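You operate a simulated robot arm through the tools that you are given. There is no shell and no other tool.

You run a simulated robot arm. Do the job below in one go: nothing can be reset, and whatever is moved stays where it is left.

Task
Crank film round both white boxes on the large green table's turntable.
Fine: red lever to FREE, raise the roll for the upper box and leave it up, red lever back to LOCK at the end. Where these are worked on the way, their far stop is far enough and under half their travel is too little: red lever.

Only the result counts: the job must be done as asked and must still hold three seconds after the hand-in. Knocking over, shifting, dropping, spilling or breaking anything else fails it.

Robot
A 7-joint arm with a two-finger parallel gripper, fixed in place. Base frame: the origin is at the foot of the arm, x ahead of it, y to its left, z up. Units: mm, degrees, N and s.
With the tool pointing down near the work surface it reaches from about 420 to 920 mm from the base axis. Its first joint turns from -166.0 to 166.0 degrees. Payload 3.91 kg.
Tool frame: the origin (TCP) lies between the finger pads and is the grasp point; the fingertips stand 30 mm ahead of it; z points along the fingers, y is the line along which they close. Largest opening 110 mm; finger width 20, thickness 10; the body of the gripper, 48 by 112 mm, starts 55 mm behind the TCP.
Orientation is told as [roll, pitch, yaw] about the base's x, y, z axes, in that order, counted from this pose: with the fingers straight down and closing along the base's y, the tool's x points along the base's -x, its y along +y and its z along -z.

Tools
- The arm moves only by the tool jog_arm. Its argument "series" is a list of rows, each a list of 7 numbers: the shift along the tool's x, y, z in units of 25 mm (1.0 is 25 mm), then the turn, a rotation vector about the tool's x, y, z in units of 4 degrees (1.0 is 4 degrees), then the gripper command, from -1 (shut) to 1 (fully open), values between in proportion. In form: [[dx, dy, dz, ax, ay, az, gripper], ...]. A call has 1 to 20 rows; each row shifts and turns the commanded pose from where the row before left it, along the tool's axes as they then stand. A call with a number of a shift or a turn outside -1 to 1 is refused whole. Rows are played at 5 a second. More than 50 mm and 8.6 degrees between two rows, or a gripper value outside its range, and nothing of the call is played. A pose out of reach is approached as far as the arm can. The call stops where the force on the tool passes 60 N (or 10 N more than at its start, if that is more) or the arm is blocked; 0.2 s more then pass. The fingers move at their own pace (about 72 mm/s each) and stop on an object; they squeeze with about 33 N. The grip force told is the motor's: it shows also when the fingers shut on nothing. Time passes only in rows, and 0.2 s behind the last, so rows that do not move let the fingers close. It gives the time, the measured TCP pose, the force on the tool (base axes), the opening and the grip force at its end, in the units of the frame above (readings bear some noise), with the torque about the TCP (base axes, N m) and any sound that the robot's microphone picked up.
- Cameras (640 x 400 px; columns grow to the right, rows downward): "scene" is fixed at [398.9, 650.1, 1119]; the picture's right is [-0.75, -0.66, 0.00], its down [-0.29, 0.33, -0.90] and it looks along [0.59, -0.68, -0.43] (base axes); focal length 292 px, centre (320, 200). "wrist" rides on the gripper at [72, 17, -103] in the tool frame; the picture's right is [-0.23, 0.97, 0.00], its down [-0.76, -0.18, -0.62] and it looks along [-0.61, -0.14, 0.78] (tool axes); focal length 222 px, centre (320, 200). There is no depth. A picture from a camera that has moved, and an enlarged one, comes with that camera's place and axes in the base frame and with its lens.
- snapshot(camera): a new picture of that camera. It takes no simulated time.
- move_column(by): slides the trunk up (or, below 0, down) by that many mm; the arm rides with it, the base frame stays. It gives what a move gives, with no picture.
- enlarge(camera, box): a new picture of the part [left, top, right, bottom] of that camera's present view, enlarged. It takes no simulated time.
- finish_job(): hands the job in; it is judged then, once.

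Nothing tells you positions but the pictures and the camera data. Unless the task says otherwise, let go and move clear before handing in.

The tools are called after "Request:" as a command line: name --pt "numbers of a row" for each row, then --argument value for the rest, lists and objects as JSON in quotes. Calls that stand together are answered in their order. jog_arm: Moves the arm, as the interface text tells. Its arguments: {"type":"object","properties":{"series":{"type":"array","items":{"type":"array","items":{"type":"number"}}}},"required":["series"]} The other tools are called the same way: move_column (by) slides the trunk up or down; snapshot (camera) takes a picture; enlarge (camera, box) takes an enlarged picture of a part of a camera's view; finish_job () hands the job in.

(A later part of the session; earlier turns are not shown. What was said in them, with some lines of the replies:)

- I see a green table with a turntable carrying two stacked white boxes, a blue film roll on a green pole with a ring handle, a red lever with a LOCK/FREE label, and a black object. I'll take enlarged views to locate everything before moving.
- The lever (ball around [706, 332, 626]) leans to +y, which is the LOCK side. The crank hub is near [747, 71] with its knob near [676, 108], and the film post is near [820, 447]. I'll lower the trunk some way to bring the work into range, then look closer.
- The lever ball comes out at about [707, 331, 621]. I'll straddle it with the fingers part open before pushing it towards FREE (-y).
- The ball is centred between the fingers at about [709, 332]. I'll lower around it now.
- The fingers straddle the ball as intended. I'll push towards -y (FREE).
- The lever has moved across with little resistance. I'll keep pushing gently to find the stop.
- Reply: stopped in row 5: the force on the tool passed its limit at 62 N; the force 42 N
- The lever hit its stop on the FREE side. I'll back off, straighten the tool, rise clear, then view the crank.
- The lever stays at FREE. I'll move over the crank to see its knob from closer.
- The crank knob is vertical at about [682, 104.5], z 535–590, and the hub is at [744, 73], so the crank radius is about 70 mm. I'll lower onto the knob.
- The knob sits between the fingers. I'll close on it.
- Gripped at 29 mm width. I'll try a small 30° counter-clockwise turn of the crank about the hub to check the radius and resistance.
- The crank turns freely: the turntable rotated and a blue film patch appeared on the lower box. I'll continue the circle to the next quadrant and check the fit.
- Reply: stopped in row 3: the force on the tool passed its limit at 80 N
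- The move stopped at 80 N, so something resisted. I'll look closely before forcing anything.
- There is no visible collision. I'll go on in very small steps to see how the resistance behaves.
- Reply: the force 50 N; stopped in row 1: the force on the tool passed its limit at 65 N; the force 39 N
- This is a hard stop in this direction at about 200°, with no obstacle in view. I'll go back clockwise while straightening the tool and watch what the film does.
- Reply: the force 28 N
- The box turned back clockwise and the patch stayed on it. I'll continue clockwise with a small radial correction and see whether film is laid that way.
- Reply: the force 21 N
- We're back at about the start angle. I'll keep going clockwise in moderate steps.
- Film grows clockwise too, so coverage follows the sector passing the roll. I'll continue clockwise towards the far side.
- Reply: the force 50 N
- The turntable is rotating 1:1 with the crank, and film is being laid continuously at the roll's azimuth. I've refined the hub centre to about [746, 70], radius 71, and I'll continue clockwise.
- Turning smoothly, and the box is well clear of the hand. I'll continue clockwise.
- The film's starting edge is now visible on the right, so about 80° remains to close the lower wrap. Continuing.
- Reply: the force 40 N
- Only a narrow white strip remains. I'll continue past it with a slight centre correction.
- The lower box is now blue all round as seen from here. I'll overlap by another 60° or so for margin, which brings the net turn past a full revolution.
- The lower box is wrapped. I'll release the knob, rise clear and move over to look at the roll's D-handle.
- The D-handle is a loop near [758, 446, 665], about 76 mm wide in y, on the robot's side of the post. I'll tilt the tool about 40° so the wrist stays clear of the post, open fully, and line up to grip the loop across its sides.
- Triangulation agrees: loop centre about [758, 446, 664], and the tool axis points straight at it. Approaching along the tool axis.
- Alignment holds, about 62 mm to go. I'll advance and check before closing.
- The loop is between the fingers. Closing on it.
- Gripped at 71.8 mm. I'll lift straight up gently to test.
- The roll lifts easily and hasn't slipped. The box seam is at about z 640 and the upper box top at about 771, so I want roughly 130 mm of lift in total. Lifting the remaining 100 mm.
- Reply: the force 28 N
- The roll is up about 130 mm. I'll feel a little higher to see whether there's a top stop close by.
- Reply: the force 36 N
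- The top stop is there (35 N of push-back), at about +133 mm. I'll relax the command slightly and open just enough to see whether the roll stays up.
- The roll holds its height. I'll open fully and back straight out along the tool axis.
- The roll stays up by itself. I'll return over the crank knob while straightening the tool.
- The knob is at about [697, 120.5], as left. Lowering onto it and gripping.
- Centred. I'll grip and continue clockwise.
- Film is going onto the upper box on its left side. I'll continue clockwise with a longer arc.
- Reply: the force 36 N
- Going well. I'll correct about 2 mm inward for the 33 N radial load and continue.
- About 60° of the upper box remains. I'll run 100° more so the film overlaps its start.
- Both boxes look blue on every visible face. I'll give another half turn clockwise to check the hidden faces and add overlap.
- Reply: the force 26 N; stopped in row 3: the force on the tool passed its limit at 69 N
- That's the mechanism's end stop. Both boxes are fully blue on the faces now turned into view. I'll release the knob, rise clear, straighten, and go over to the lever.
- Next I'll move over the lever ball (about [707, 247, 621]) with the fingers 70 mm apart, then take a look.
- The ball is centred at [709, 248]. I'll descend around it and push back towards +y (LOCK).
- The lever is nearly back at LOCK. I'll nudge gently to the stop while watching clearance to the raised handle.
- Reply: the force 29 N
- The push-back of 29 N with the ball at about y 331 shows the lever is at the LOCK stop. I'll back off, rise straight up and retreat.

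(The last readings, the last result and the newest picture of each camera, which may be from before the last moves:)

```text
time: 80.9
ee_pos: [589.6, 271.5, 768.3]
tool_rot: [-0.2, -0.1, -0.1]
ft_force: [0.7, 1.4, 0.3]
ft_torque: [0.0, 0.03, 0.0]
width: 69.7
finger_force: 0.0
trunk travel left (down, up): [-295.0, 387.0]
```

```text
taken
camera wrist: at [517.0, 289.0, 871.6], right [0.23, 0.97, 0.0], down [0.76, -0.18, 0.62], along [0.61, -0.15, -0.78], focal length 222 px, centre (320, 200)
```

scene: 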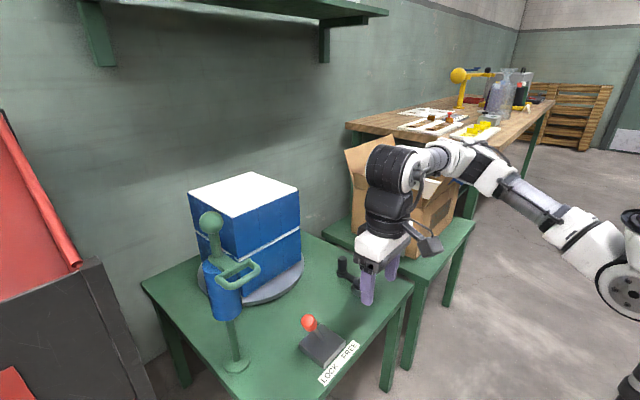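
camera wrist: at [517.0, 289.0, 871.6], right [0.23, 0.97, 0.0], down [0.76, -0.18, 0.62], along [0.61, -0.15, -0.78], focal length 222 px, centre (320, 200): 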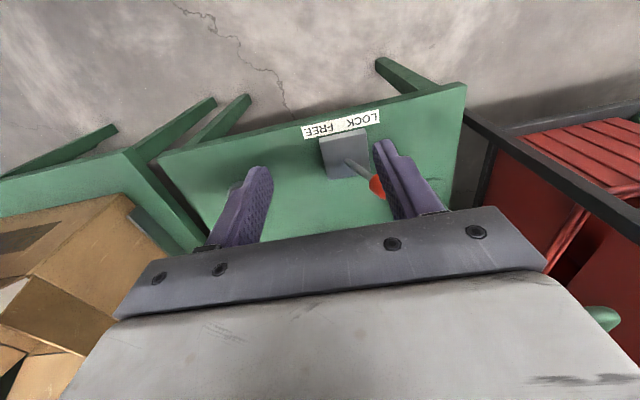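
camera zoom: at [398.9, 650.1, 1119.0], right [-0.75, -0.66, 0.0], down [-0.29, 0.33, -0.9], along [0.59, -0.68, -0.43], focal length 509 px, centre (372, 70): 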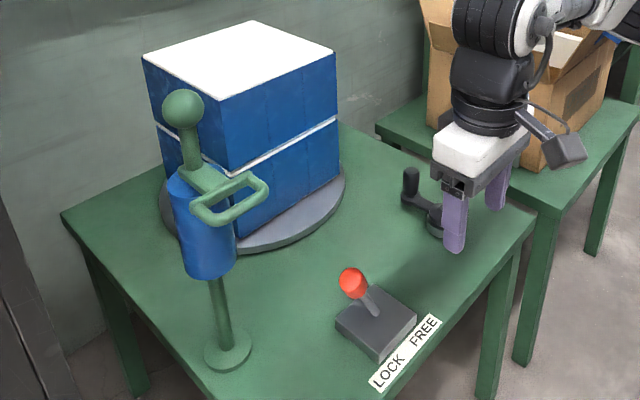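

Both boxes are wrapped in blue film, the roll is up on its post and the lever is back at LOCK. Nothing else has shifted and the arm is clear, so I'm handing in.

Request:
finish_job

```text
The job is handed in.
```

Both white boxes on the turntable are wrapped in blue film all the way round, and the job is handed in. I haven't seen the judging result.

- **Lever:** I moved it to its FREE stop before cranking and back to its LOCK stop at the end.
- **Lower box:** I first turned the crank counter-clockwise and it hit a hard stop after about 50°. Clockwise worked, and I cranked just over one full turn so the film overlaps its start.
- **Roll:** I raised it about 133 mm to its top stop. It stays up by itself and was left there.
- **Upper box:** I cranked a little over one and a quarter turns clockwise, until the crank reached its other end stop. The film overlaps its start.

I saw most of the faces covered as the turntable turned. One narrow strip of the upper box I didn't see again after it passed the roll. The arm is clear of the table, and nothing else was knocked or moved.
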